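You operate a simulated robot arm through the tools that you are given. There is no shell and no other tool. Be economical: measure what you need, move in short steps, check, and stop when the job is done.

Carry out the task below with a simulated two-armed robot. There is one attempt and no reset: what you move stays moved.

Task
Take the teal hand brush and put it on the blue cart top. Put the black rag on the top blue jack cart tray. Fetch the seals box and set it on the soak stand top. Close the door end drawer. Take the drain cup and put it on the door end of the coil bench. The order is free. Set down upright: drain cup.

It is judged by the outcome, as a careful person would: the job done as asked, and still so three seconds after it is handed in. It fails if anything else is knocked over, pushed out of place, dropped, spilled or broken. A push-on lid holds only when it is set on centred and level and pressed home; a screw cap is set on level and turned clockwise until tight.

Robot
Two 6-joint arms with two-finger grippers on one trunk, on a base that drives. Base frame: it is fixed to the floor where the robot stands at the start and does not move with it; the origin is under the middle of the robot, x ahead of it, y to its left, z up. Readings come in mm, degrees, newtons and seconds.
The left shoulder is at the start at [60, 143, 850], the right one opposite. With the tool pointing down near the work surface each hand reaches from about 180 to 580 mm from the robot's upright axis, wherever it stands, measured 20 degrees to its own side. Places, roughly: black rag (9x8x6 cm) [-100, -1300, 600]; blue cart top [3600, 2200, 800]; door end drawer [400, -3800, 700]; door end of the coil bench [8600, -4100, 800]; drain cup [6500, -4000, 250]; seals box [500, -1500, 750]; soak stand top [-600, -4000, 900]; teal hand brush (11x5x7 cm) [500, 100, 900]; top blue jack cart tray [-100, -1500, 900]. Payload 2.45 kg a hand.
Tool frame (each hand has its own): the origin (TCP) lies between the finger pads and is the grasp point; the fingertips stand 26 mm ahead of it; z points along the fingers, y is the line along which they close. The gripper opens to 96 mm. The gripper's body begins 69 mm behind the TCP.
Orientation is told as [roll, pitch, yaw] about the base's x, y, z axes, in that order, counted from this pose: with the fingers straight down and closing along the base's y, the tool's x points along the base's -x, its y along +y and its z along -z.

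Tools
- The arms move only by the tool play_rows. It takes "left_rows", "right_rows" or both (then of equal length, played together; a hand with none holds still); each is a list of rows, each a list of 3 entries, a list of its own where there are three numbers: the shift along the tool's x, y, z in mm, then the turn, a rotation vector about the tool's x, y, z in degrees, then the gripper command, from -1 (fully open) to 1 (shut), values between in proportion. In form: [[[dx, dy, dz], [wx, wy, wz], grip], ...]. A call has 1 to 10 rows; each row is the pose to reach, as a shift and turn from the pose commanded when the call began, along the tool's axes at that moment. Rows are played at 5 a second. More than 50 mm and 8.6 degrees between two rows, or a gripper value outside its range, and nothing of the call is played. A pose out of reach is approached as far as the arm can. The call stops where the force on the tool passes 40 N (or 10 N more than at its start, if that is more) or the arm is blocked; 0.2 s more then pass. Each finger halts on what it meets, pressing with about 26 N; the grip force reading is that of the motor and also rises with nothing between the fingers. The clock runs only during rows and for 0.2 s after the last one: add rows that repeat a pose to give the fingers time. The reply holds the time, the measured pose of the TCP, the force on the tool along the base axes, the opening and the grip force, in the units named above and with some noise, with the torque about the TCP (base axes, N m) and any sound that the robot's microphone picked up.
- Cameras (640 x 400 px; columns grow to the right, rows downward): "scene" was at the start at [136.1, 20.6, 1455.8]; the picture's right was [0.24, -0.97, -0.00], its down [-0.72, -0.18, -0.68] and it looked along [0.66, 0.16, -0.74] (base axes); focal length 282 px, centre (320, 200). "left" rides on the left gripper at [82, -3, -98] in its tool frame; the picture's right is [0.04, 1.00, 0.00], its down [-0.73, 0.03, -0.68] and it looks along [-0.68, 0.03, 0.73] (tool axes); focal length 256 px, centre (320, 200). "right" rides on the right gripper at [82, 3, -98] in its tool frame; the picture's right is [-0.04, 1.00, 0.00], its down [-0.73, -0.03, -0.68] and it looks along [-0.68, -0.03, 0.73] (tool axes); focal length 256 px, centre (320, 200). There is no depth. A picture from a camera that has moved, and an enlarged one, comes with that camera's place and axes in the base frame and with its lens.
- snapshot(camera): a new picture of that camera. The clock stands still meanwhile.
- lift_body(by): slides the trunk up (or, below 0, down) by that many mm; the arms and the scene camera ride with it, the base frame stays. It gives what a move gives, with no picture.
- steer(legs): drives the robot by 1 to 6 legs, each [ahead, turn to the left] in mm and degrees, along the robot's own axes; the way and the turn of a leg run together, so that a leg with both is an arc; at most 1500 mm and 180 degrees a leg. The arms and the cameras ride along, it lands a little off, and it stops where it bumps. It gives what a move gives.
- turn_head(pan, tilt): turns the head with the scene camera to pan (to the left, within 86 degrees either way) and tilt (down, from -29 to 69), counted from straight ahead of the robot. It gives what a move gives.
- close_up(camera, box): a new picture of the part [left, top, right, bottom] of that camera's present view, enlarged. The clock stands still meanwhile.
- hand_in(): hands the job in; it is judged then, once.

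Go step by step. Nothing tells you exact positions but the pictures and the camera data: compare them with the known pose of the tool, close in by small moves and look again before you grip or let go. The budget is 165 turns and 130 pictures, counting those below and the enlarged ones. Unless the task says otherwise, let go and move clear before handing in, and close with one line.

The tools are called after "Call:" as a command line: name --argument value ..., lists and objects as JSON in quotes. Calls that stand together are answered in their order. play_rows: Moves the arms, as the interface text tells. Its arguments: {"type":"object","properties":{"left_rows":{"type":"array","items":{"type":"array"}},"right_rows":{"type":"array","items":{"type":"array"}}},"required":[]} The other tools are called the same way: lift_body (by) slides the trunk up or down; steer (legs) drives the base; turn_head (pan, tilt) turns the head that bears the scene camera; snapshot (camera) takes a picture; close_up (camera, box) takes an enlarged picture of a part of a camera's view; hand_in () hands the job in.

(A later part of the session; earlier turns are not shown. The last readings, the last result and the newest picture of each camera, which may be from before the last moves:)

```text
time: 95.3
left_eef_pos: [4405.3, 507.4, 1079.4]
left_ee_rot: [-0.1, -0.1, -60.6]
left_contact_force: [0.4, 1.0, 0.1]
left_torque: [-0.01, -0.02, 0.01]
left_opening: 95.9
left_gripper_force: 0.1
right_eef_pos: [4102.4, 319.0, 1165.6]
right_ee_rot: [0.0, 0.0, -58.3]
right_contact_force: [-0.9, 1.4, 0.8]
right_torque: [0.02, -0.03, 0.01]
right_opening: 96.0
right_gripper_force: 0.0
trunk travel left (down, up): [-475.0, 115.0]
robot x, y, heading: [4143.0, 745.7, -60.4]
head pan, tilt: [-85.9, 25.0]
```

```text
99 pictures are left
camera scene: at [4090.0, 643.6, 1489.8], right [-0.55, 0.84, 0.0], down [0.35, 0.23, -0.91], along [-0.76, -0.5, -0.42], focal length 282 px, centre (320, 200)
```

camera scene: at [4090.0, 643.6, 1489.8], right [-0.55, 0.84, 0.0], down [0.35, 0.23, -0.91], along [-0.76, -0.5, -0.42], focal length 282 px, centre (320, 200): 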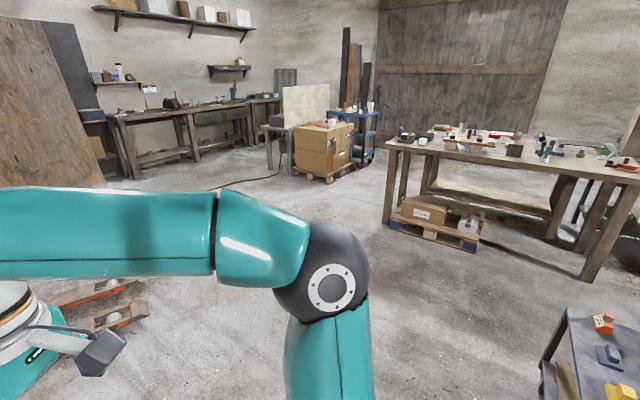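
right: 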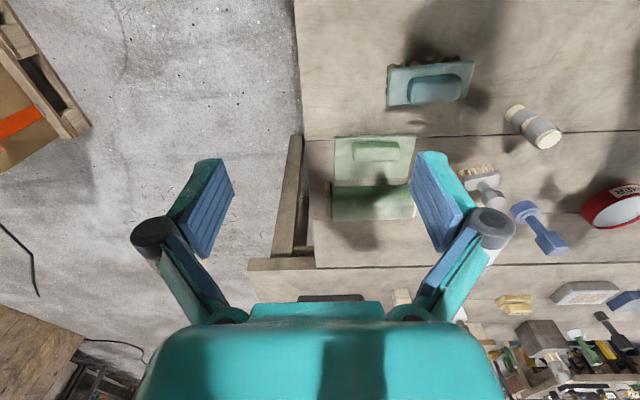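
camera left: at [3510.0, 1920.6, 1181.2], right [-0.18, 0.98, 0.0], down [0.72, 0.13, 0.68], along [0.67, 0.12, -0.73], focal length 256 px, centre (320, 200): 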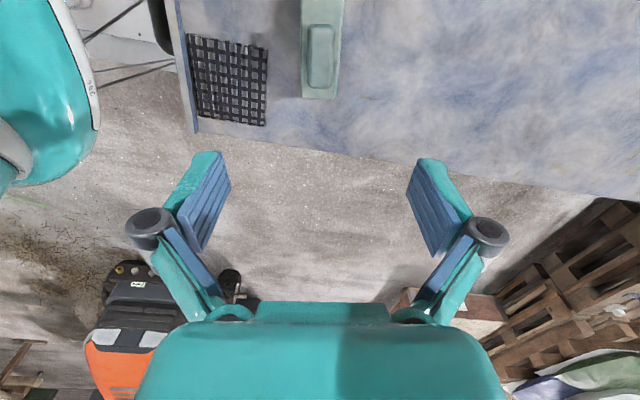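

The low table and its items stand. The cup should be on the lower shelf of the bench around pixel (350,165); I'll enlarge that region.

Call:
turn_head --pan 0 --tilt 10

Call:
close_up --camera "scene" --box '[200, 130, 460, 290]'

```text
time: 96.9
left_eef_pos: [4407.6, 507.0, 1080.0]
left_ee_rot: [-0.1, 0.0, -60.7]
left_contact_force: [0.7, -0.5, 0.0]
left_torque: [0.03, -0.01, 0.02]
left_opening: 95.8
left_gripper_force: 0.0
right_eef_pos: [4103.3, 319.3, 1165.4]
right_ee_rot: [0.0, 0.0, -58.3]
right_contact_force: [0.1, 0.1, -1.1]
right_torque: [-0.01, 0.0, 0.0]
right_opening: 96.1
right_gripper_force: 0.1
trunk travel left (down, up): [-475.0, 115.0]
robot x, y, heading: [4140.1, 743.1, -60.8]
head pan, tilt: [0.0, 10.0]
```

```text
2.46 times, centred on (330, 210) of scene
camera zoom: at [4212.2, 613.1, 1514.1], right [-0.87, -0.49, 0.0], down [-0.09, 0.15, -0.98], along [0.48, -0.86, -0.17], focal length 694 px, centre (295, 175)
```

zoom: 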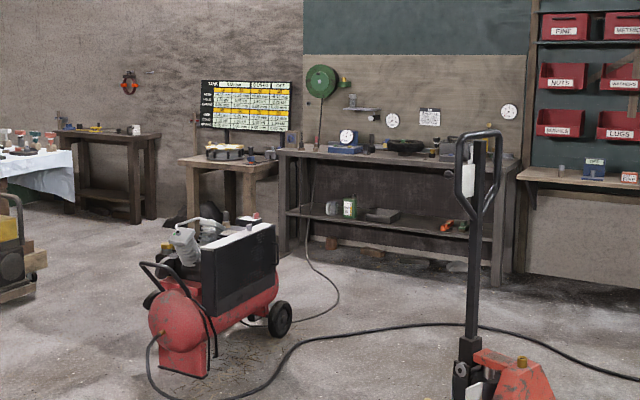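

I take the cup to be the white one on the lower shelf (≈[6500, -4050]); the coil bench is the dark one beyond, its near (right) end being the door end. I'll drive through the gap between pallet jack and compressor at x≈5600.

Call:
steer --legs '[[0, 6.5], [1500, 0], [1000, 0], [0, -35.5]]'

Call:
turn_head --pan 0 --tilt 35

Call:
snapshot --camera "scene"

```text
time: 111.9
left_eef_pos: [5729.1, -1629.6, 1080.3]
left_ee_rot: [-0.1, 0.0, -90.9]
left_contact_force: [0.4, 0.5, 0.2]
left_torque: [0.05, 0.02, 0.01]
left_opening: 96.1
left_gripper_force: 0.1
right_eef_pos: [5371.0, -1640.9, 1164.7]
right_ee_rot: [-0.1, 0.0, -88.5]
right_contact_force: [-0.2, -0.8, 0.2]
right_torque: [0.0, 0.0, 0.02]
right_opening: 96.0
right_gripper_force: 0.1
trunk travel left (down, up): [-475.0, 115.0]
robot x, y, heading: [5639.4, -1289.3, -90.7]
head pan, tilt: [0.0, 10.0]
```

```text
time: 112.8
left_eef_pos: [5728.3, -1629.6, 1080.5]
left_ee_rot: [0.0, -0.1, -90.8]
left_contact_force: [0.5, 0.1, -0.8]
left_torque: [-0.02, -0.02, -0.04]
left_opening: 95.7
left_gripper_force: 0.1
right_eef_pos: [5371.5, -1640.5, 1165.9]
right_ee_rot: [0.0, 0.0, -88.5]
right_contact_force: [-0.1, 0.4, 0.5]
right_torque: [0.0, -0.02, -0.02]
right_opening: 96.0
right_gripper_force: 0.1
trunk travel left (down, up): [-475.0, 115.0]
robot x, y, heading: [5640.2, -1291.7, -90.9]
head pan, tilt: [0.0, 35.0]
```

```text
97 pictures are left
camera scene: at [5635.0, -1437.8, 1474.1], right [-1.0, 0.01, 0.0], down [0.01, 0.57, -0.82], along [-0.01, -0.82, -0.57], focal length 282 px, centre (320, 200)
```

scene: 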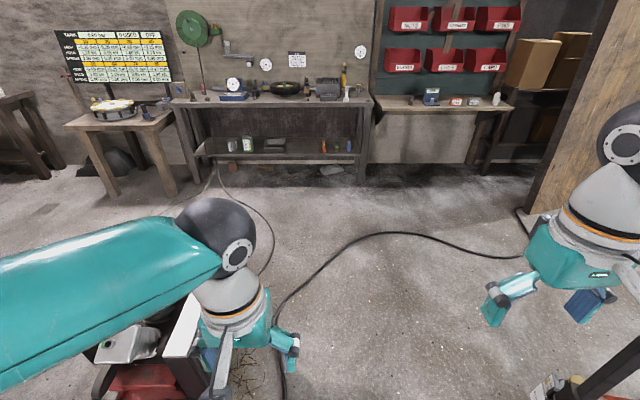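

The corridor's middle is at x≈5490. I'll shift a bit right, pass over the hose, then go along the bench to the cup (x≈6480).

Call:
steer --legs '[[0, -10], [850, 0], [0, 10], [1000, 0], [0, 70]]'

Call:
turn_head --pan 0 --tilt 30

Call:
snapshot --camera "scene"

```text
time: 127.2
left_eef_pos: [5835.8, -3170.1, 1079.2]
left_ee_rot: [-0.2, -0.1, -20.4]
left_contact_force: [-0.6, -0.6, 0.4]
left_torque: [0.02, -0.02, 0.01]
left_opening: 96.1
left_gripper_force: 0.1
right_eef_pos: [5727.6, -3509.7, 1165.1]
right_ee_rot: [0.0, 0.0, -18.2]
right_contact_force: [-0.7, 0.5, -1.4]
right_torque: [0.03, 0.0, -0.01]
right_opening: 96.3
right_gripper_force: 0.1
trunk travel left (down, up): [-475.0, 115.0]
robot x, y, heading: [5473.9, -3176.6, -20.3]
head pan, tilt: [0.0, 35.0]
```

```text
time: 127.9
left_eef_pos: [5836.0, -3169.5, 1081.3]
left_ee_rot: [0.0, -0.1, -20.4]
left_contact_force: [-0.4, 0.0, -0.4]
left_torque: [0.01, 0.02, 0.01]
left_opening: 96.1
left_gripper_force: 0.0
right_eef_pos: [5726.7, -3509.8, 1165.6]
right_ee_rot: [-0.1, 0.0, -18.1]
right_contact_force: [-0.3, 0.0, -0.1]
right_torque: [0.01, -0.01, 0.06]
right_opening: 95.8
right_gripper_force: 0.0
trunk travel left (down, up): [-475.0, 115.0]
robot x, y, heading: [5476.9, -3176.1, -20.3]
head pan, tilt: [0.0, 30.0]
```

```text
96 pictures are left
camera scene: at [5614.2, -3226.4, 1481.8], right [-0.35, -0.94, 0.0], down [-0.47, 0.17, -0.87], along [0.81, -0.3, -0.5], focal length 282 px, centre (320, 200)
```

scene: 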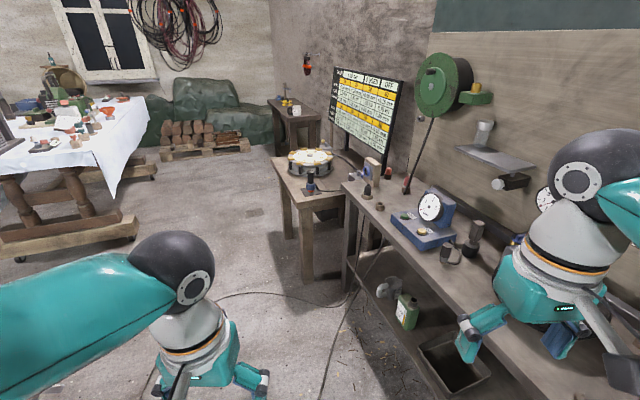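

I'll continue alongside the bench and turn to face the shelf near x≈6320.

Call:
steer --legs '[[0, 9], [865, 0], [0, -39], [0, -39.5]]'

Call:
turn_head --pan 15 --tilt 55

Call:
snapshot --camera "scene"

```text
time: 137.2
left_eef_pos: [6439.7, -3674.8, 1079.2]
left_ee_rot: [0.1, 0.0, -88.9]
left_contact_force: [0.3, -0.5, -0.3]
left_torque: [0.01, 0.0, 0.02]
left_opening: 95.8
left_gripper_force: 0.0
right_eef_pos: [6083.0, -3698.1, 1165.5]
right_ee_rot: [0.1, 0.1, -86.7]
right_contact_force: [0.3, 0.2, 0.3]
right_torque: [0.04, 0.01, -0.03]
right_opening: 95.7
right_gripper_force: 0.0
trunk travel left (down, up): [-475.0, 115.0]
robot x, y, heading: [6338.7, -3337.7, -88.3]
head pan, tilt: [0.0, 30.0]
```

```text
time: 138.1
left_eef_pos: [6440.1, -3673.3, 1081.3]
left_ee_rot: [0.1, -0.2, -88.9]
left_contact_force: [0.4, 0.2, -0.2]
left_torque: [0.0, -0.06, 0.02]
left_opening: 96.1
left_gripper_force: 0.1
right_eef_pos: [6083.1, -3697.4, 1166.5]
right_ee_rot: [0.1, 0.0, -86.6]
right_contact_force: [-0.7, -0.6, -0.2]
right_torque: [0.0, -0.05, -0.03]
right_opening: 95.8
right_gripper_force: 0.0
trunk travel left (down, up): [-475.0, 115.0]
robot x, y, heading: [6341.8, -3337.3, -88.6]
head pan, tilt: [15.0, 55.0]
```

```text
95 pictures are left
camera scene: at [6359.5, -3466.3, 1445.8], right [-0.96, -0.29, 0.0], down [-0.23, 0.78, -0.57], along [0.16, -0.55, -0.82], focal length 282 px, centre (320, 200)
```

scene: 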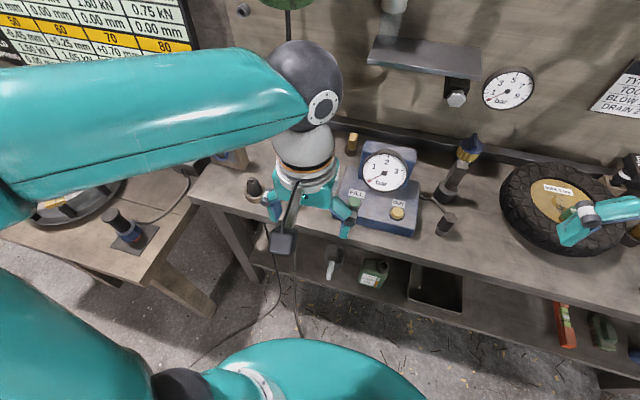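

The cup seems to be the pale object on the lower shelf. I'll enlarge it, then back off, lower the trunk and look under the bench top.

Call:
close_up --camera "scene" --box '[250, 200, 490, 350]'

Call:
steer --legs '[[-250, 0]]'

Call:
lift_body --by -440

Call:
turn_head --pan 10 --tilt 35

Call:
snapshot --camera "scene"

```text
2.67 times, centred on (370, 275) of scene
camera zoom: at [6359.5, -3466.3, 1445.8], right [-0.96, -0.29, 0.0], down [-0.23, 0.78, -0.57], along [0.16, -0.55, -0.82], focal length 751 px, centre (187, 0)
```

zoom: 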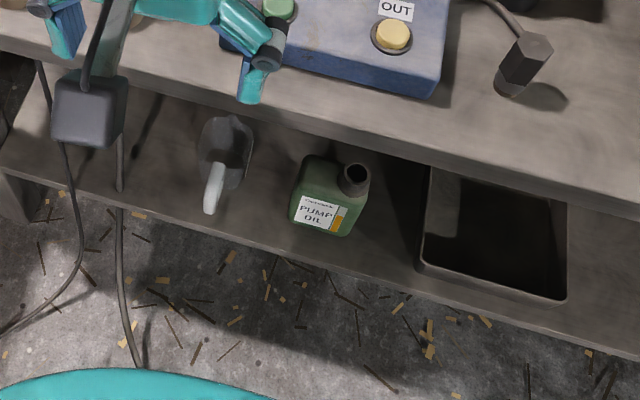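

```text
time: 140.0
left_eef_pos: [6430.8, -3425.7, 1081.9]
left_ee_rot: [0.0, -0.2, -89.2]
left_contact_force: [-0.2, 0.8, 0.7]
left_torque: [-0.04, 0.02, 0.0]
left_opening: 96.3
left_gripper_force: 0.0
right_eef_pos: [6073.9, -3447.5, 1166.2]
right_ee_rot: [0.0, 0.0, -87.0]
right_contact_force: [-0.1, 0.8, 0.4]
right_torque: [-0.07, -0.04, 0.03]
right_opening: 96.2
right_gripper_force: 0.1
trunk travel left (down, up): [-475.0, 115.0]
robot x, y, heading: [6332.8, -3092.5, -88.7]
head pan, tilt: [15.0, 55.0]
```

```text
refused: -440 is not a number from -400 to 400
```

```text
time: 140.8
left_eef_pos: [6430.8, -3427.8, 1080.4]
left_ee_rot: [0.1, -0.1, -89.2]
left_contact_force: [0.4, 0.6, 0.1]
left_torque: [0.01, 0.02, -0.01]
left_opening: 96.0
left_gripper_force: 0.0
right_eef_pos: [6074.1, -3449.1, 1165.6]
right_ee_rot: [-0.1, -0.1, -86.9]
right_contact_force: [-0.2, -0.2, -0.1]
right_torque: [-0.01, 0.02, -0.02]
right_opening: 96.0
right_gripper_force: 0.2
trunk travel left (down, up): [-475.0, 115.0]
robot x, y, heading: [6330.8, -3092.2, -88.5]
head pan, tilt: [10.0, 35.0]
```

```text
93 pictures are left
camera scene: at [6349.6, -3237.0, 1474.0], right [-0.98, -0.2, 0.0], down [-0.11, 0.56, -0.82], along [0.16, -0.8, -0.57], focal length 282 px, centre (320, 200)
```

scene: 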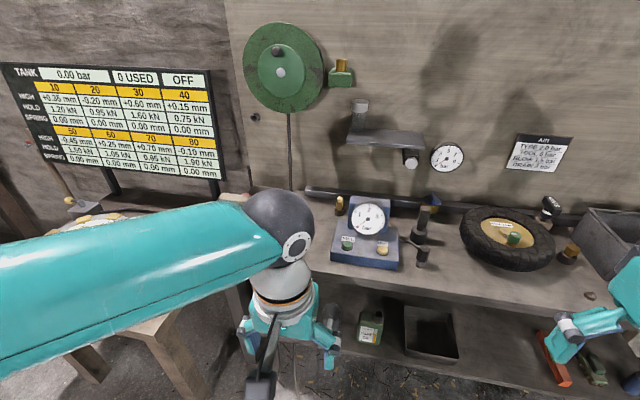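

The cup shows a pale handle pointing toward me, near [6440, -3950]. Now I'll lower the trunk by 400.

Call:
lift_body --by -400

Call:
snapshot --camera "scene"

Call:
snapshot --camera "left"

```text
time: 144.6
left_eef_pos: [6430.2, -3427.9, 680.6]
left_ee_rot: [0.0, -0.1, -89.1]
left_contact_force: [-0.8, -0.4, -0.1]
left_torque: [0.03, 0.03, 0.02]
left_opening: 96.0
left_gripper_force: 0.1
right_eef_pos: [6074.0, -3448.0, 766.5]
right_ee_rot: [0.1, 0.0, -86.9]
right_contact_force: [-0.4, 1.1, 0.6]
right_torque: [0.0, -0.02, -0.01]
right_opening: 95.8
right_gripper_force: 0.1
trunk travel left (down, up): [-75.0, 515.0]
robot x, y, heading: [6332.9, -3086.0, -88.6]
head pan, tilt: [10.0, 35.0]
```

```text
92 pictures are left
camera scene: at [6349.6, -3237.0, 1074.0], right [-0.98, -0.2, 0.0], down [-0.11, 0.56, -0.82], along [0.16, -0.8, -0.57], focal length 282 px, centre (320, 200)
```

scene: 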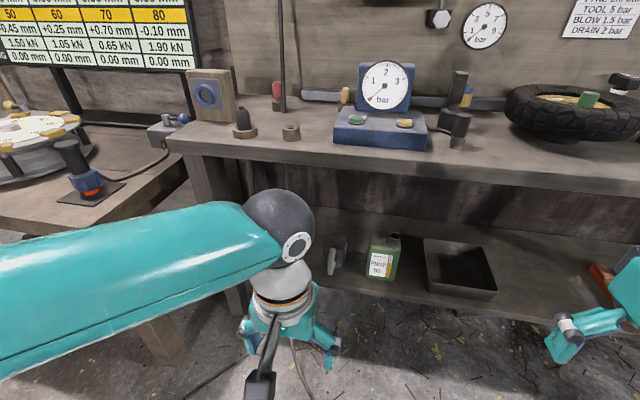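

```text
91 pictures are left
camera left: at [6425.9, -3346.1, 781.6], right [1.0, 0.05, 0.0], down [0.04, -0.73, 0.68], along [0.04, -0.68, -0.73], focal length 256 px, centre (320, 200)
```

left: 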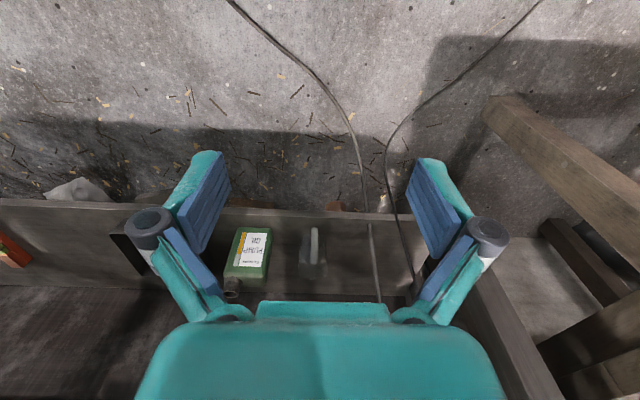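

Call:
close_up --camera "left" --box '[240, 190, 400, 290]'

Call:
close_up --camera "scene" --box '[290, 210, 450, 310]'

```text
4.00 times, centred on (320, 240) of left
camera zoom: at [6425.9, -3346.1, 781.6], right [1.0, 0.05, 0.0], down [0.04, -0.73, 0.68], along [0.04, -0.68, -0.73], focal length 1024 px, centre (320, 40)
```

zoom: 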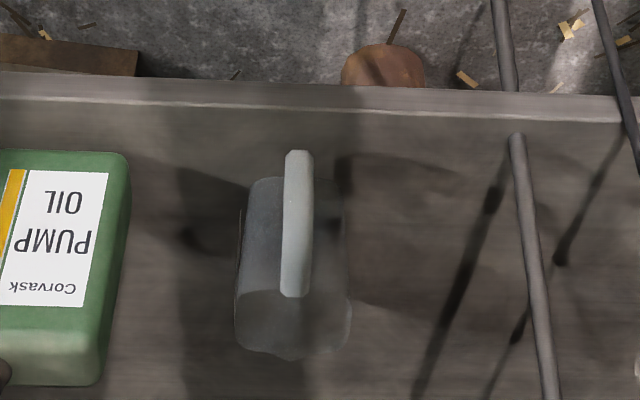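

```text
4.00 times, centred on (370, 260) of scene
camera zoom: at [6349.6, -3237.0, 1074.0], right [-0.98, -0.2, 0.0], down [-0.11, 0.56, -0.82], along [0.16, -0.8, -0.57], focal length 1127 px, centre (120, -40)
```

zoom: 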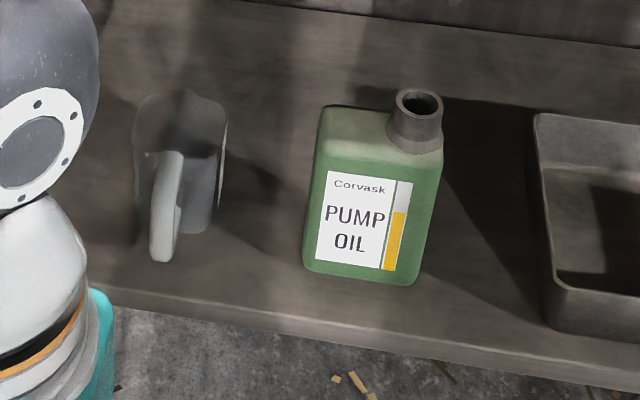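

Triangulation puts the shelf at z≈341, the cup body at about [6438, -3925], and the handle strap sloping from z 434 to 366 at y≈-3880…-3828. I'll grip the handle with the hand tilted about 50°; first I'll tilt and see how the arm folds.

Call:
play_rows --left_rows '[[[-12, 0, 20], [0, -8.3, 0], -1], [[-24, 0, 40], [0, -16.6, 0], -1], [[-36, 0, 60], [0, -25, 0], -1], [[-48, 0, 80], [0, -33.3, 0], -1], [[-60, 0, 100], [0, -41.6, 0], -1], [[-72, 0, 120], [0, -50, 0], -1], [[-84, 0, 140], [0, -50, 0], -1], [[-96, 0, 160], [0, -50, 0], -1]]'

Call:
turn_head --pan 30 --tilt 45

Call:
snapshot --camera "scene"

Call:
snapshot --camera "left"

```text
time: 146.4
left_eef_pos: [6426.9, -3533.5, 525.1]
left_ee_rot: [0.0, -50.0, -89.1]
left_contact_force: [-0.7, 0.6, -0.5]
left_torque: [-0.01, -0.01, -0.01]
left_opening: 96.0
left_gripper_force: 0.1
left hand out of reach, approached as far as the arm can: row 6, 7, 8
right_eef_pos: [6074.7, -3448.5, 766.2]
right_ee_rot: [0.0, 0.0, -87.0]
right_contact_force: [-1.1, 0.5, 0.0]
right_torque: [0.0, -0.02, -0.01]
right_opening: 96.1
right_gripper_force: 0.1
trunk travel left (down, up): [-75.0, 515.0]
robot x, y, heading: [6329.2, -3093.0, -88.7]
head pan, tilt: [10.0, 35.0]
```

```text
time: 147.2
left_eef_pos: [6426.3, -3532.5, 525.2]
left_ee_rot: [0.0, -50.1, -89.2]
left_contact_force: [-0.3, 0.1, 0.0]
left_torque: [-0.04, -0.02, 0.0]
left_opening: 96.1
left_gripper_force: 0.0
right_eef_pos: [6074.3, -3449.0, 765.4]
right_ee_rot: [0.1, -0.1, -86.9]
right_contact_force: [0.2, 0.0, 0.3]
right_torque: [0.02, -0.01, -0.02]
right_opening: 95.8
right_gripper_force: 0.1
trunk travel left (down, up): [-75.0, 515.0]
robot x, y, heading: [6331.5, -3092.9, -88.6]
head pan, tilt: [30.0, 45.0]
```

```text
88 pictures are left
camera scene: at [6374.6, -3220.2, 1059.2], right [-0.85, -0.52, 0.0], down [-0.37, 0.6, -0.71], along [0.37, -0.6, -0.71], focal length 282 px, centre (320, 200)
```

scene: 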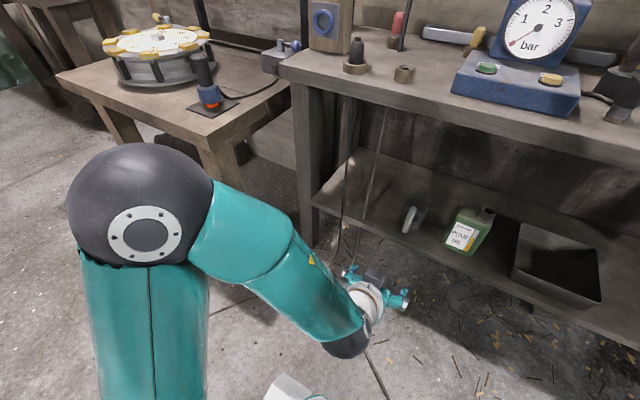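

```text
87 pictures are left
camera left: at [6421.5, -3406.2, 528.1], right [1.0, 0.04, -0.03], down [0.03, 0.05, 1.0], along [0.04, -1.0, 0.05], focal length 256 px, centre (320, 200)
```

left: 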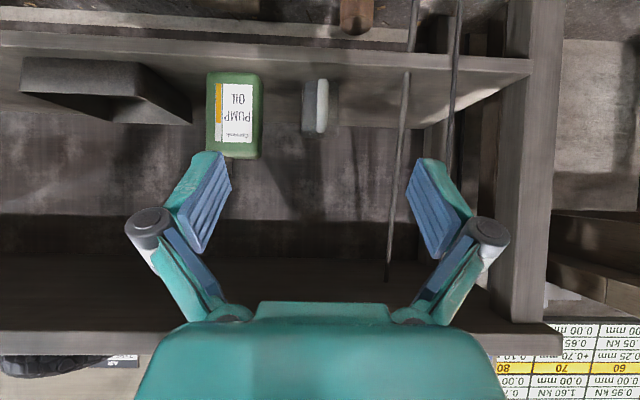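

The view confirms the handle at about [6436, -3850, 390]. Before driving closer I'll extend the arm so the elbow swings in, away from the side table.

Call:
play_rows --left_rows '[[[-14, 0, 35], [0, 0, 0], -0.25], [[-28, 0, 70], [0, 0, 0], -0.25], [[-42, 0, 105], [0, 0, 0], -0.25], [[-56, 0, 140], [0, 0, 0], -0.25], [[-70, 0, 176], [0, 0, 0], -0.25]]'

Call:
snapshot --camera "scene"

```text
time: 148.4
left_eef_pos: [6431.2, -3714.4, 465.3]
left_ee_rot: [0.1, -50.1, -89.2]
left_contact_force: [-0.8, 0.6, -0.3]
left_torque: [-0.02, 0.01, 0.01]
left_opening: 60.1
left_gripper_force: 0.1
right_eef_pos: [6074.5, -3448.3, 766.8]
right_ee_rot: [0.0, -0.1, -86.8]
right_contact_force: [-0.3, 0.1, -0.5]
right_torque: [0.03, 0.01, -0.02]
right_opening: 96.5
right_gripper_force: 0.0
trunk travel left (down, up): [-75.0, 515.0]
robot x, y, heading: [6335.1, -3092.0, -88.4]
head pan, tilt: [30.0, 45.0]
```

```text
86 pictures are left
camera scene: at [6374.6, -3220.1, 1059.2], right [-0.85, -0.52, 0.0], down [-0.37, 0.6, -0.71], along [0.37, -0.6, -0.71], focal length 282 px, centre (320, 200)
```

scene: 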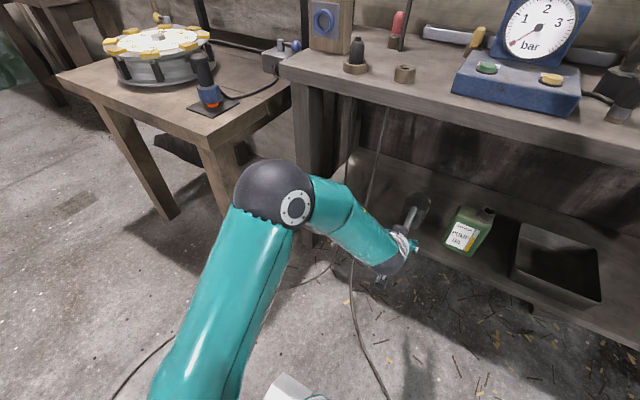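

The elbow is clear now. I'll drive 80 mm closer and look with the wrist camera.

Call:
steer --legs '[[80, 0]]'

Call:
snapshot --camera "left"

Call:
close_up --camera "scene" --box '[310, 150, 510, 275]'

```text
time: 149.5
left_eef_pos: [6432.9, -3794.3, 464.5]
left_ee_rot: [-0.1, -50.1, -89.2]
left_contact_force: [0.0, 0.1, -0.3]
left_torque: [0.0, 0.0, 0.01]
left_opening: 59.9
left_gripper_force: 0.0
right_eef_pos: [6074.9, -3530.1, 766.2]
right_ee_rot: [0.0, -0.1, -86.9]
right_contact_force: [0.4, 0.1, 0.5]
right_torque: [0.01, 0.03, -0.02]
right_opening: 96.0
right_gripper_force: 0.0
trunk travel left (down, up): [-75.0, 515.0]
robot x, y, heading: [6335.0, -3173.4, -88.6]
head pan, tilt: [30.0, 45.0]
```

```text
85 pictures are left
camera left: at [6426.9, -3667.7, 467.0], right [1.0, 0.04, -0.03], down [0.03, 0.05, 1.0], along [0.04, -1.0, 0.05], focal length 256 px, centre (320, 200)
```

left: 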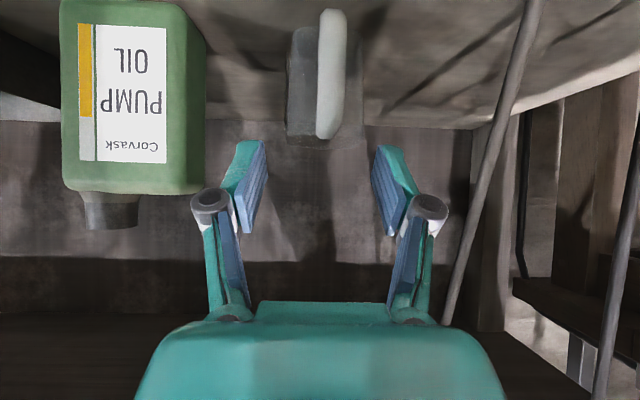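

```text
3.20 times, centred on (410, 212) of scene
camera zoom: at [6376.4, -3301.3, 1059.2], right [-0.85, -0.52, 0.0], down [-0.37, 0.6, -0.71], along [0.37, -0.6, -0.71], focal length 902 px, centre (32, 160)
```

zoom: 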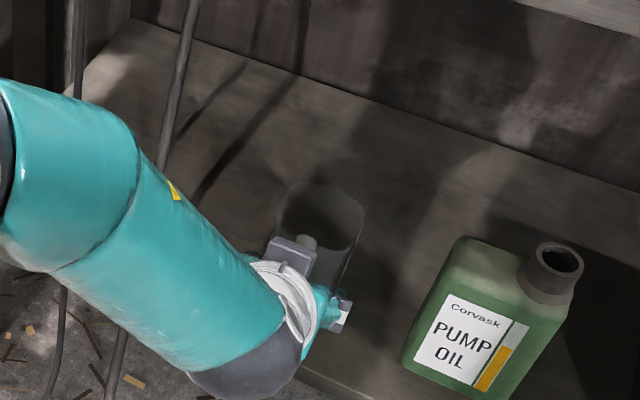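

The handle is centred at x≈6439, 6 mm to the side. I'll move in along the fingers so they straddle the handle, then look.

Call:
play_rows --left_rows '[[[5, 6, 20], [0, 0, 0], -0.25], [[10, 6, 40], [0, 0, 0], -0.25], [[13, 6, 60], [0, 0, 0], -0.25], [[15, 6, 74], [0, 0, 0], -0.25], [[15, 6, 86], [0, 0, 0], -0.25]]'

Call:
snapshot --camera "left"

```text
time: 150.7
left_eef_pos: [6438.5, -3850.9, 399.3]
left_ee_rot: [0.0, -50.1, -89.2]
left_contact_force: [1.5, 0.1, -0.4]
left_torque: [-0.03, 0.0, -0.01]
left_opening: 60.0
left_gripper_force: 0.1
right_eef_pos: [6075.9, -3529.9, 767.4]
right_ee_rot: [0.0, 0.0, -86.8]
right_contact_force: [0.2, -0.6, 1.2]
right_torque: [-0.01, -0.02, -0.02]
right_opening: 96.1
right_gripper_force: 0.1
trunk travel left (down, up): [-75.0, 515.0]
robot x, y, heading: [6333.9, -3173.4, -88.6]
head pan, tilt: [30.0, 45.0]
```

```text
83 pictures are left
camera left: at [6433.5, -3723.6, 401.4], right [1.0, 0.04, -0.03], down [0.03, 0.05, 1.0], along [0.04, -1.0, 0.05], focal length 256 px, centre (320, 200)
```

left: 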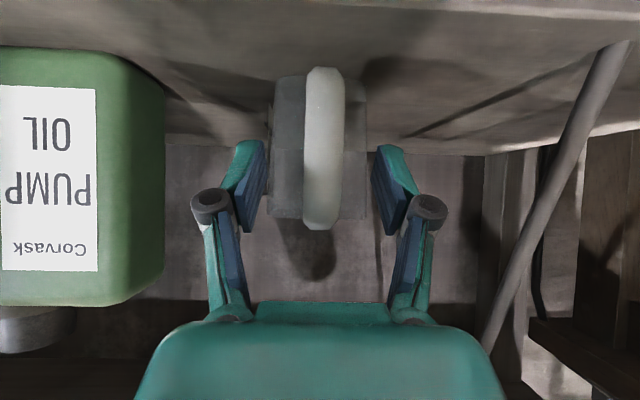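

The fingers straddle the handle evenly. I'll close.

Call:
play_rows --left_rows '[[[0, 1, 0], [0, 0, 0], 0.2], [[0, 1, 0], [0, 0, 0], 0.6], [[0, 1, 0], [0, 0, 0], 1], [[0, 1, 0], [0, 0, 0], 1], [[0, 1, 0], [0, 0, 0], 1]]'

Call:
snapshot --camera "left"

```text
time: 151.9
left_eef_pos: [6439.9, -3850.2, 397.5]
left_ee_rot: [0.0, -50.1, -89.3]
left_contact_force: [0.3, -0.3, -0.4]
left_torque: [0.01, 0.01, 0.01]
left_opening: 20.3
left_gripper_force: 26.2
right_eef_pos: [6075.0, -3529.6, 766.4]
right_ee_rot: [0.0, 0.1, -86.9]
right_contact_force: [-0.6, -0.6, 0.1]
right_torque: [-0.01, 0.04, -0.03]
right_opening: 96.0
right_gripper_force: 0.1
trunk travel left (down, up): [-75.0, 515.0]
robot x, y, heading: [6336.4, -3173.9, -88.7]
head pan, tilt: [30.0, 45.0]
```

```text
82 pictures are left
camera left: at [6434.0, -3723.4, 401.2], right [1.0, 0.04, -0.03], down [0.03, 0.05, 1.0], along [0.04, -1.0, 0.05], focal length 256 px, centre (320, 200)
```

left: 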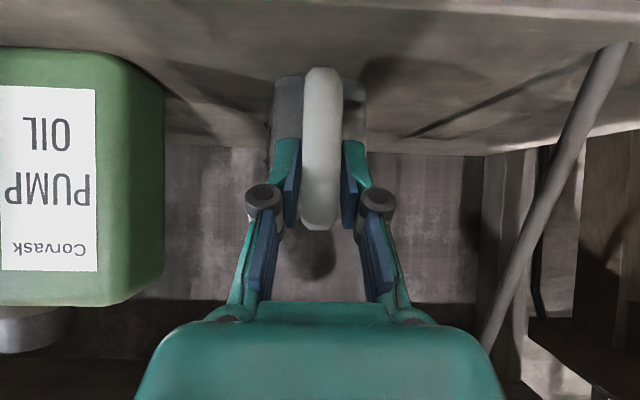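

The handle is gripped (20 mm). I'll lift 50 mm straight up and check.

Call:
play_rows --left_rows '[[[-10, 0, -8], [0, 0, 0], 1], [[-20, 0, -17], [0, 0, 0], 1], [[-30, 0, -25], [0, 0, 0], 1], [[-40, 0, -33], [0, 0, 0], 1], [[-40, 0, -33], [0, 0, 0], 1]]'

Call:
snapshot --camera "left"

```text
time: 153.1
left_eef_pos: [6440.6, -3852.0, 451.2]
left_ee_rot: [0.1, -50.1, -89.2]
left_contact_force: [-0.1, -0.4, 0.0]
left_torque: [0.03, -0.05, -0.02]
left_opening: 20.9
left_gripper_force: 25.8
right_eef_pos: [6075.5, -3530.2, 767.3]
right_ee_rot: [0.0, 0.0, -86.9]
right_contact_force: [0.6, -0.3, -0.3]
right_torque: [-0.04, -0.02, 0.0]
right_opening: 96.0
right_gripper_force: 0.0
trunk travel left (down, up): [-75.0, 515.0]
robot x, y, heading: [6335.8, -3176.1, -88.7]
head pan, tilt: [30.0, 45.0]
```

```text
81 pictures are left
camera left: at [6435.7, -3725.3, 452.8], right [1.0, 0.04, -0.03], down [0.03, 0.05, 1.0], along [0.04, -1.0, 0.05], focal length 256 px, centre (320, 200)
```

left: 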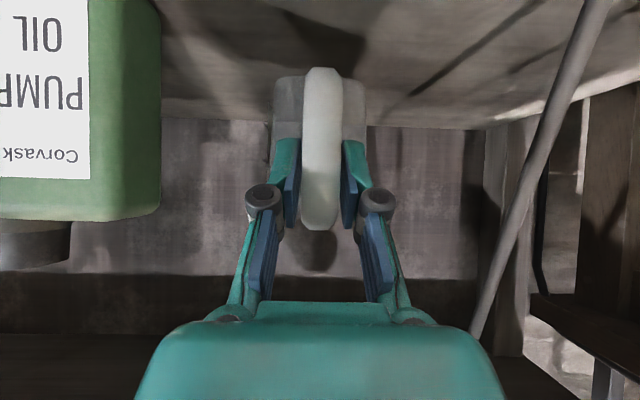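

The cup came up with the hand. I'll back off 80 mm, pull the arm in 150 mm and then raise the trunk.

Call:
steer --legs '[[-80, 0]]'

Call:
play_rows --left_rows '[[[24, 0, -29], [0, 0, 0], 1], [[48, 0, -58], [0, 0, 0], 1], [[72, 0, -86], [0, 0, 0], 1], [[96, 0, -115], [0, 0, 0], 1]]'

Call:
turn_head --pan 20 --tilt 50

Call:
snapshot --camera "scene"

```text
time: 154.2
left_eef_pos: [6440.1, -3771.5, 449.3]
left_ee_rot: [-0.1, -50.1, -89.2]
left_contact_force: [0.0, 0.6, -1.7]
left_torque: [0.02, -0.01, -0.03]
left_opening: 20.7
left_gripper_force: 26.0
right_eef_pos: [6074.0, -3448.9, 765.8]
right_ee_rot: [0.0, -0.1, -86.8]
right_contact_force: [0.5, 0.4, -0.3]
right_torque: [0.02, -0.01, 0.02]
right_opening: 96.1
right_gripper_force: 0.0
trunk travel left (down, up): [-75.0, 515.0]
robot x, y, heading: [6328.5, -3091.5, -88.5]
head pan, tilt: [30.0, 45.0]
```

```text
time: 155.2
left_eef_pos: [6440.5, -3621.2, 449.5]
left_ee_rot: [-0.1, -50.1, -89.1]
left_contact_force: [-0.1, -0.5, -0.6]
left_torque: [0.06, 0.02, -0.03]
left_opening: 20.5
left_gripper_force: 25.9
right_eef_pos: [6074.6, -3449.0, 764.9]
right_ee_rot: [-0.1, 0.1, -87.0]
right_contact_force: [-0.8, 0.1, -0.6]
right_torque: [-0.02, 0.08, -0.04]
right_opening: 95.9
right_gripper_force: 0.1
trunk travel left (down, up): [-75.0, 515.0]
robot x, y, heading: [6330.7, -3092.2, -88.7]
head pan, tilt: [30.0, 45.0]
```

```text
time: 155.9
left_eef_pos: [6439.5, -3620.7, 450.3]
left_ee_rot: [-0.1, -50.2, -89.2]
left_contact_force: [-0.2, -0.3, -0.1]
left_torque: [0.07, 0.01, 0.03]
left_opening: 20.4
left_gripper_force: 26.0
right_eef_pos: [6074.3, -3448.4, 767.1]
right_ee_rot: [0.0, 0.0, -86.9]
right_contact_force: [-0.2, 0.2, 1.4]
right_torque: [-0.02, 0.02, 0.03]
right_opening: 96.1
right_gripper_force: 0.0
trunk travel left (down, up): [-75.0, 515.0]
robot x, y, heading: [6330.2, -3092.6, -88.4]
head pan, tilt: [20.0, 50.0]
```

```text
80 pictures are left
camera scene: at [6360.5, -3222.3, 1052.3], right [-0.93, -0.36, 0.0], down [-0.28, 0.71, -0.64], along [0.23, -0.6, -0.77], focal length 282 px, centre (320, 200)
```

scene: 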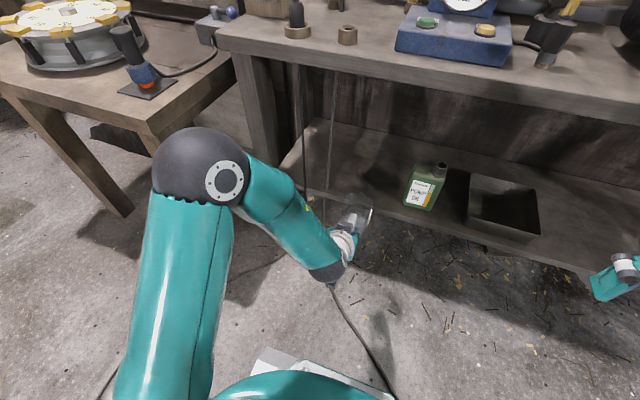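

The cup hangs upright. I'll raise the trunk and look toward the coil bench on the left.

Call:
lift_body --by 400

Call:
turn_head --pan 70 --tilt 35

Call:
snapshot --camera "scene"

```text
time: 159.7
left_eef_pos: [6440.6, -3620.7, 849.8]
left_ee_rot: [-0.2, -50.0, -89.2]
left_contact_force: [-0.3, 0.8, -0.4]
left_torque: [0.02, -0.01, -0.01]
left_opening: 20.4
left_gripper_force: 26.4
right_eef_pos: [6073.7, -3449.7, 1167.4]
right_ee_rot: [0.0, 0.0, -86.9]
right_contact_force: [-0.1, 0.3, -0.2]
right_torque: [0.01, 0.02, 0.0]
right_opening: 95.9
right_gripper_force: 0.1
trunk travel left (down, up): [-475.0, 115.0]
robot x, y, heading: [6332.9, -3092.9, -88.7]
head pan, tilt: [20.0, 50.0]
```

```text
time: 160.9
left_eef_pos: [6439.2, -3622.7, 849.9]
left_ee_rot: [-0.1, -50.0, -89.3]
left_contact_force: [0.7, 0.5, -1.6]
left_torque: [0.04, 0.0, 0.0]
left_opening: 20.7
left_gripper_force: 25.9
right_eef_pos: [6075.8, -3448.9, 1168.2]
right_ee_rot: [0.0, 0.0, -86.9]
right_contact_force: [0.3, -0.6, 0.2]
right_torque: [-0.02, -0.01, 0.02]
right_opening: 95.9
right_gripper_force: 0.1
trunk travel left (down, up): [-475.0, 115.0]
robot x, y, heading: [6332.0, -3094.9, -88.4]
head pan, tilt: [70.0, 35.0]
```

```text
79 pictures are left
camera scene: at [6415.8, -3179.1, 1474.0], right [-0.32, -0.95, 0.0], down [-0.54, 0.18, -0.82], along [0.78, -0.26, -0.57], focal length 282 px, centre (320, 200)
```

scene: 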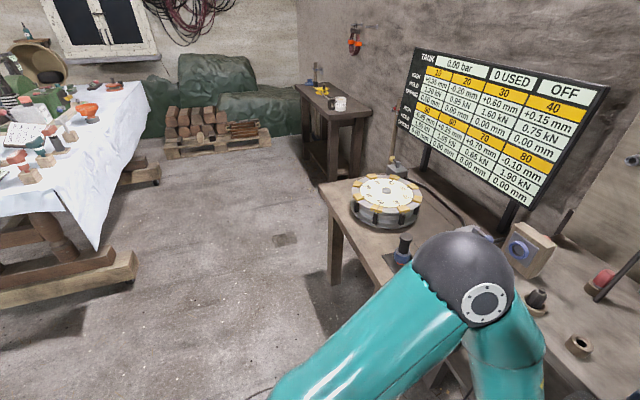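

The coil bench stands at x≈8300–9330, y≈-3870…-4250; its near end is the door end. I'll raise a bit more, edge forward away from the compressor, turn left and drive along y≈-3100.

Call:
lift_body --by 100

Call:
steer --legs '[[60, 0], [0, 44], [0, 44]]'

Call:
turn_head --pan -20 --tilt 25

Call:
snapshot --camera "scene"

```text
time: 162.2
left_eef_pos: [6440.9, -3621.9, 949.4]
left_ee_rot: [-0.1, -50.1, -89.2]
left_contact_force: [0.2, 0.5, -0.4]
left_torque: [0.07, 0.03, 0.02]
left_opening: 20.6
left_gripper_force: 25.8
right_eef_pos: [6074.5, -3448.9, 1266.8]
right_ee_rot: [0.0, 0.0, -86.9]
right_contact_force: [-0.4, 0.8, 0.0]
right_torque: [0.01, -0.03, 0.02]
right_opening: 96.0
right_gripper_force: 0.0
trunk travel left (down, up): [-575.0, 15.0]
robot x, y, heading: [6328.4, -3090.6, -88.7]
head pan, tilt: [70.0, 35.0]
```

```text
time: 167.0
left_eef_pos: [6874.3, -3225.2, 950.6]
left_ee_rot: [-0.3, -49.9, -18.1]
left_contact_force: [-0.3, 1.3, -0.6]
left_torque: [-0.04, 0.06, -0.04]
left_opening: 20.8
left_gripper_force: 26.1
right_eef_pos: [6591.2, -3514.9, 1268.0]
right_ee_rot: [-0.2, 0.1, -16.1]
right_contact_force: [0.9, 0.4, 0.0]
right_torque: [-0.11, 0.05, -0.01]
right_opening: 96.0
right_gripper_force: 0.1
trunk travel left (down, up): [-575.0, 15.0]
robot x, y, heading: [6321.3, -3199.1, -16.2]
head pan, tilt: [70.0, 35.0]
stopped in leg 3: the robot was blocked; the commanded pose is now the measured one
```

```text
time: 168.6
left_eef_pos: [6872.4, -3227.9, 950.3]
left_ee_rot: [0.0, -50.1, -18.4]
left_contact_force: [0.7, -0.5, 0.2]
left_torque: [-0.01, -0.01, -0.01]
left_opening: 20.8
left_gripper_force: 25.7
right_eef_pos: [6590.4, -3517.4, 1269.1]
right_ee_rot: [-0.1, -0.1, -16.0]
right_contact_force: [0.6, -0.7, 0.0]
right_torque: [-0.04, -0.01, 0.02]
right_opening: 95.8
right_gripper_force: 0.1
trunk travel left (down, up): [-575.0, 15.0]
robot x, y, heading: [6321.1, -3194.5, -16.4]
head pan, tilt: [-20.0, 25.0]
```

```text
78 pictures are left
camera scene: at [6452.8, -3265.3, 1589.7], right [-0.59, -0.81, 0.0], down [-0.34, 0.25, -0.91], along [0.73, -0.53, -0.42], focal length 282 px, centre (320, 200)
```

scene: 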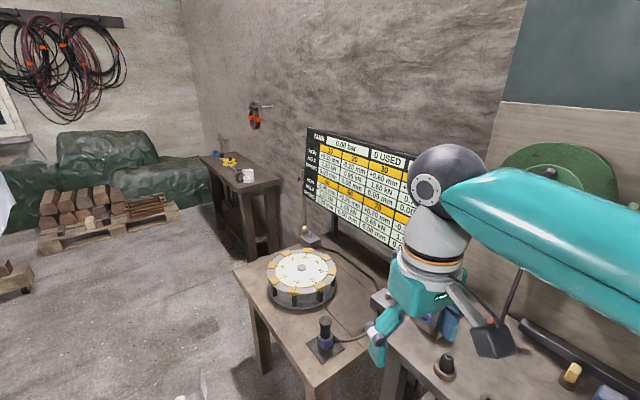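

Blocked again, probably the base's side against the compressor. I'll look left and down to measure it.

Call:
turn_head --pan 70 --tilt 50

Call:
snapshot --camera "scene"

```text
time: 170.3
left_eef_pos: [6872.2, -3228.9, 950.0]
left_ee_rot: [-0.1, -50.0, -18.4]
left_contact_force: [-0.1, 0.1, -0.4]
left_torque: [0.0, 0.04, 0.03]
left_opening: 20.7
left_gripper_force: 26.0
right_eef_pos: [6589.4, -3516.5, 1267.3]
right_ee_rot: [0.1, -0.1, -16.0]
right_contact_force: [0.4, -0.3, -0.1]
right_torque: [-0.02, 0.03, -0.02]
right_opening: 96.1
right_gripper_force: 0.0
trunk travel left (down, up): [-575.0, 15.0]
robot x, y, heading: [6325.3, -3195.6, -16.2]
head pan, tilt: [70.0, 50.0]
```

```text
77 pictures are left
camera scene: at [6423.7, -3148.9, 1552.3], right [0.81, -0.59, 0.0], down [-0.45, -0.62, -0.64], along [0.38, 0.52, -0.77], focal length 282 px, centre (320, 200)
```

scene: 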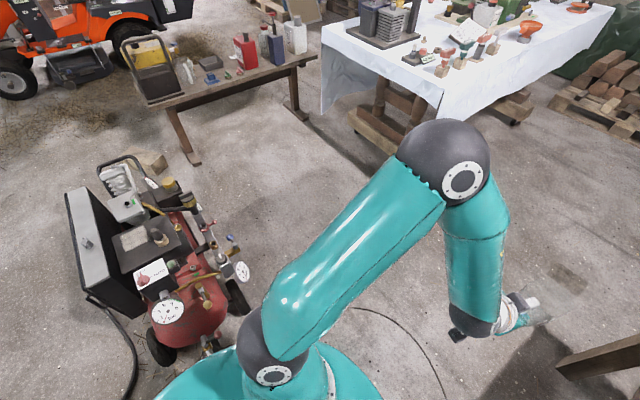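

The compressor is well away (y>-2650), so nothing is touching it. I'll finish the turn in small legs and drive to the front of the coil bench.

Call:
steer --legs '[[0, 31], [720, 0], [0, -15], [1380, 0], [0, -30]]'

Call:
turn_head --pan -20 --tilt 35

Call:
snapshot --camera "scene"

```text
time: 185.1
left_eef_pos: [8913.6, -3187.5, 950.5]
left_ee_rot: [-0.1, -50.0, -32.1]
left_contact_force: [-0.2, -0.9, -1.0]
left_torque: [0.0, 0.04, -0.03]
left_opening: 20.8
left_gripper_force: 25.7
right_eef_pos: [8569.5, -3401.0, 1267.8]
right_ee_rot: [0.0, 0.1, -29.7]
right_contact_force: [0.0, -0.2, 0.0]
right_torque: [0.02, 0.02, 0.01]
right_opening: 95.9
right_gripper_force: 0.1
trunk travel left (down, up): [-575.0, 15.0]
robot x, y, heading: [8397.8, -3010.4, -30.0]
head pan, tilt: [70.0, 50.0]
```

```text
time: 186.7
left_eef_pos: [8914.6, -3186.7, 951.3]
left_ee_rot: [-0.1, -50.2, -32.1]
left_contact_force: [0.0, -0.4, -1.1]
left_torque: [0.02, 0.05, -0.02]
left_opening: 20.8
left_gripper_force: 25.8
right_eef_pos: [8569.4, -3401.3, 1268.3]
right_ee_rot: [0.0, -0.1, -29.8]
right_contact_force: [-0.6, 0.1, 0.6]
right_torque: [-0.02, 0.01, 0.02]
right_opening: 96.3
right_gripper_force: 0.0
trunk travel left (down, up): [-575.0, 15.0]
robot x, y, heading: [8398.2, -3009.6, -30.1]
head pan, tilt: [-20.0, 35.0]
```

```text
76 pictures are left
camera scene: at [8503.8, -3104.0, 1574.0], right [-0.77, -0.64, 0.0], down [-0.37, 0.44, -0.82], along [0.53, -0.63, -0.57], focal length 282 px, centre (320, 200)
```

scene: 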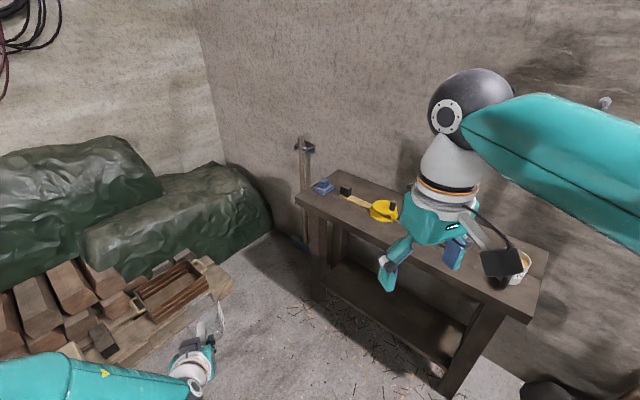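

The bench's door end holds a mug at about [8417, -4035]; a clear spot is at about [8580, -3975]. I'll line up facing the bench.

Call:
steer --legs '[[0, -30], [150, 0], [0, -30]]'

Call:
turn_head --pan 10 --tilt 45

Call:
snapshot --camera "scene"

```text
time: 191.4
left_eef_pos: [8570.0, -3676.0, 950.3]
left_ee_rot: [-0.1, -50.0, -92.4]
left_contact_force: [0.1, -0.2, -1.0]
left_torque: [0.04, 0.0, -0.02]
left_opening: 21.3
left_gripper_force: 25.8
right_eef_pos: [8214.2, -3482.8, 1267.9]
right_ee_rot: [0.1, 0.0, -90.1]
right_contact_force: [0.2, -0.2, 0.3]
right_torque: [0.02, 0.02, 0.0]
right_opening: 95.9
right_gripper_force: 0.2
trunk travel left (down, up): [-575.0, 15.0]
robot x, y, heading: [8501.9, -3135.8, -89.7]
head pan, tilt: [-20.0, 35.0]
```

```text
time: 192.3
left_eef_pos: [8570.1, -3673.9, 950.9]
left_ee_rot: [0.0, -50.1, -92.6]
left_contact_force: [-0.5, 0.5, -1.9]
left_torque: [0.05, -0.02, 0.02]
left_opening: 21.3
left_gripper_force: 26.5
right_eef_pos: [8214.0, -3482.3, 1268.2]
right_ee_rot: [-0.1, 0.0, -90.3]
right_contact_force: [-0.6, 0.3, -0.4]
right_torque: [-0.02, 0.0, 0.0]
right_opening: 95.9
right_gripper_force: 0.0
trunk travel left (down, up): [-575.0, 15.0]
robot x, y, heading: [8502.6, -3135.9, -90.1]
head pan, tilt: [10.0, 45.0]
```

```text
75 pictures are left
camera scene: at [8513.8, -3276.2, 1559.2], right [-0.98, -0.17, 0.0], down [-0.12, 0.7, -0.71], along [0.12, -0.7, -0.71], focal length 282 px, centre (320, 200)
```

scene: 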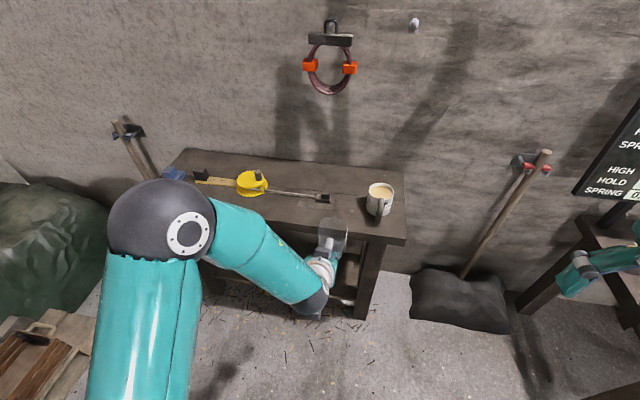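

I'll drive forward 200 mm so the cup hangs over the bench behind its front edge, and check.

Call:
steer --legs '[[203, 0]]'

Call:
snapshot --camera "scene"

Call:
snapshot --camera "left"

```text
time: 194.0
left_eef_pos: [8570.5, -3879.1, 951.3]
left_ee_rot: [-0.1, -50.1, -92.3]
left_contact_force: [0.1, -1.0, 0.0]
left_torque: [0.09, -0.01, -0.03]
left_opening: 21.3
left_gripper_force: 25.5
right_eef_pos: [8215.9, -3687.7, 1269.4]
right_ee_rot: [0.0, 0.1, -90.2]
right_contact_force: [0.4, -1.2, -0.6]
right_torque: [0.06, 0.03, 0.02]
right_opening: 96.1
right_gripper_force: 0.1
trunk travel left (down, up): [-575.0, 15.0]
robot x, y, heading: [8501.4, -3339.5, -89.9]
head pan, tilt: [10.0, 45.0]
```

```text
74 pictures are left
camera scene: at [8515.2, -3482.4, 1559.0], right [-0.98, -0.18, 0.0], down [-0.12, 0.7, -0.71], along [0.12, -0.69, -0.71], focal length 282 px, centre (320, 200)
```

scene: 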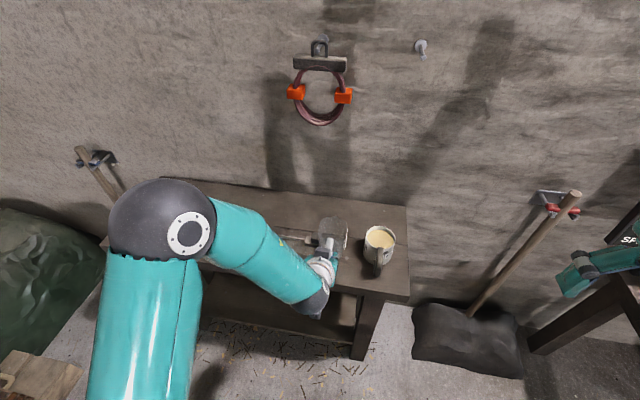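

```text
73 pictures are left
camera left: at [8572.6, -3753.0, 954.0], right [1.0, -0.02, -0.03], down [0.03, 0.05, 1.0], along [-0.02, -1.0, 0.05], focal length 256 px, centre (320, 200)
```

left: 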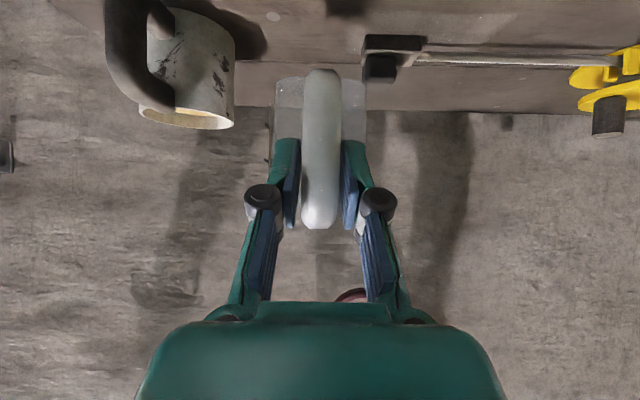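

The spot below is free, between mug and caliper. I'll lower straight down until light contact.

Call:
play_rows --left_rows '[[[31, 0, 26], [0, 0, 0], 1], [[54, 0, 45], [0, 0, 0], 1], [[61, 0, 51], [0, 0, 0], 1], [[65, 0, 54.5], [0, 0, 0], 1], [[68, 0, 57], [0, 0, 0], 1]]'

Call:
snapshot --camera "left"

```text
time: 195.2
left_eef_pos: [8569.5, -3878.8, 865.0]
left_ee_rot: [-0.1, -50.3, -92.5]
left_contact_force: [-1.4, 5.4, 16.0]
left_torque: [-0.42, -0.01, -0.03]
left_opening: 20.8
left_gripper_force: 26.1
right_eef_pos: [8214.6, -3684.9, 1270.4]
right_ee_rot: [0.0, -0.1, -90.2]
right_contact_force: [0.2, 0.4, -0.3]
right_torque: [-0.02, 0.01, 0.02]
right_opening: 95.9
right_gripper_force: 0.1
trunk travel left (down, up): [-575.0, 15.0]
robot x, y, heading: [8502.1, -3341.9, -89.6]
head pan, tilt: [10.0, 45.0]
```

```text
72 pictures are left
camera left: at [8572.1, -3750.8, 868.0], right [1.0, -0.02, -0.03], down [0.03, 0.05, 1.0], along [-0.02, -1.0, 0.05], focal length 256 px, centre (320, 200)
```

left: 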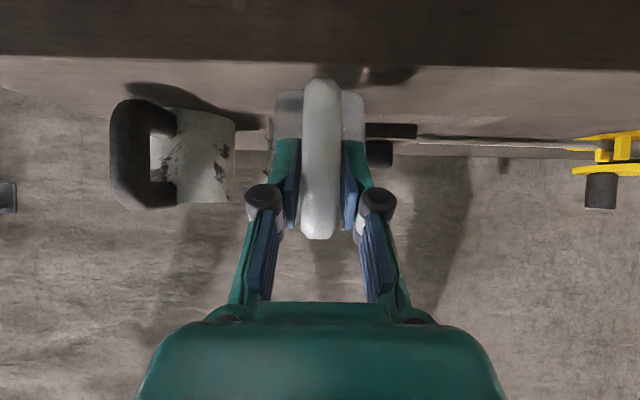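

The cup touches the bench (16 N), its base about 40 mm inside the edge. I'll ease off slightly, open, and look.

Call:
play_rows --left_rows '[[[-2, 0, -1.5], [0, 0, 0], 1], [[-2, 0, -1.5], [0, 0, 0], 0.4], [[-2, 0, -1.5], [0, 0, 0], 0.1], [[-2, 0, -1.5], [0, 0, 0], 0], [[-2, 0, -1.5], [0, 0, 0], -0.1]]'

Call:
snapshot --camera "left"

```text
time: 196.4
left_eef_pos: [8570.6, -3879.9, 867.2]
left_ee_rot: [-0.1, -50.2, -92.5]
left_contact_force: [1.0, -0.1, 0.6]
left_torque: [0.02, -0.02, 0.0]
left_opening: 52.8
left_gripper_force: 0.0
right_eef_pos: [8215.2, -3687.0, 1269.7]
right_ee_rot: [-0.1, 0.0, -90.1]
right_contact_force: [0.5, 0.8, 0.0]
right_torque: [0.0, 0.01, 0.0]
right_opening: 96.1
right_gripper_force: 0.1
trunk travel left (down, up): [-575.0, 15.0]
robot x, y, heading: [8505.6, -3342.5, -89.9]
head pan, tilt: [10.0, 45.0]
```

```text
71 pictures are left
camera left: at [8572.6, -3751.6, 869.7], right [1.0, -0.02, -0.03], down [0.03, 0.05, 1.0], along [-0.02, -1.0, 0.05], focal length 256 px, centre (320, 200)
```

left: 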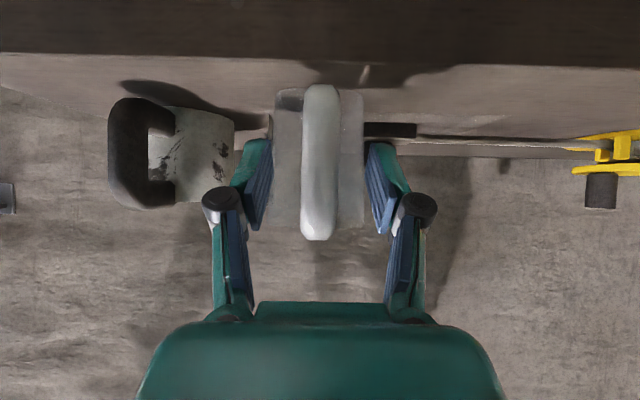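

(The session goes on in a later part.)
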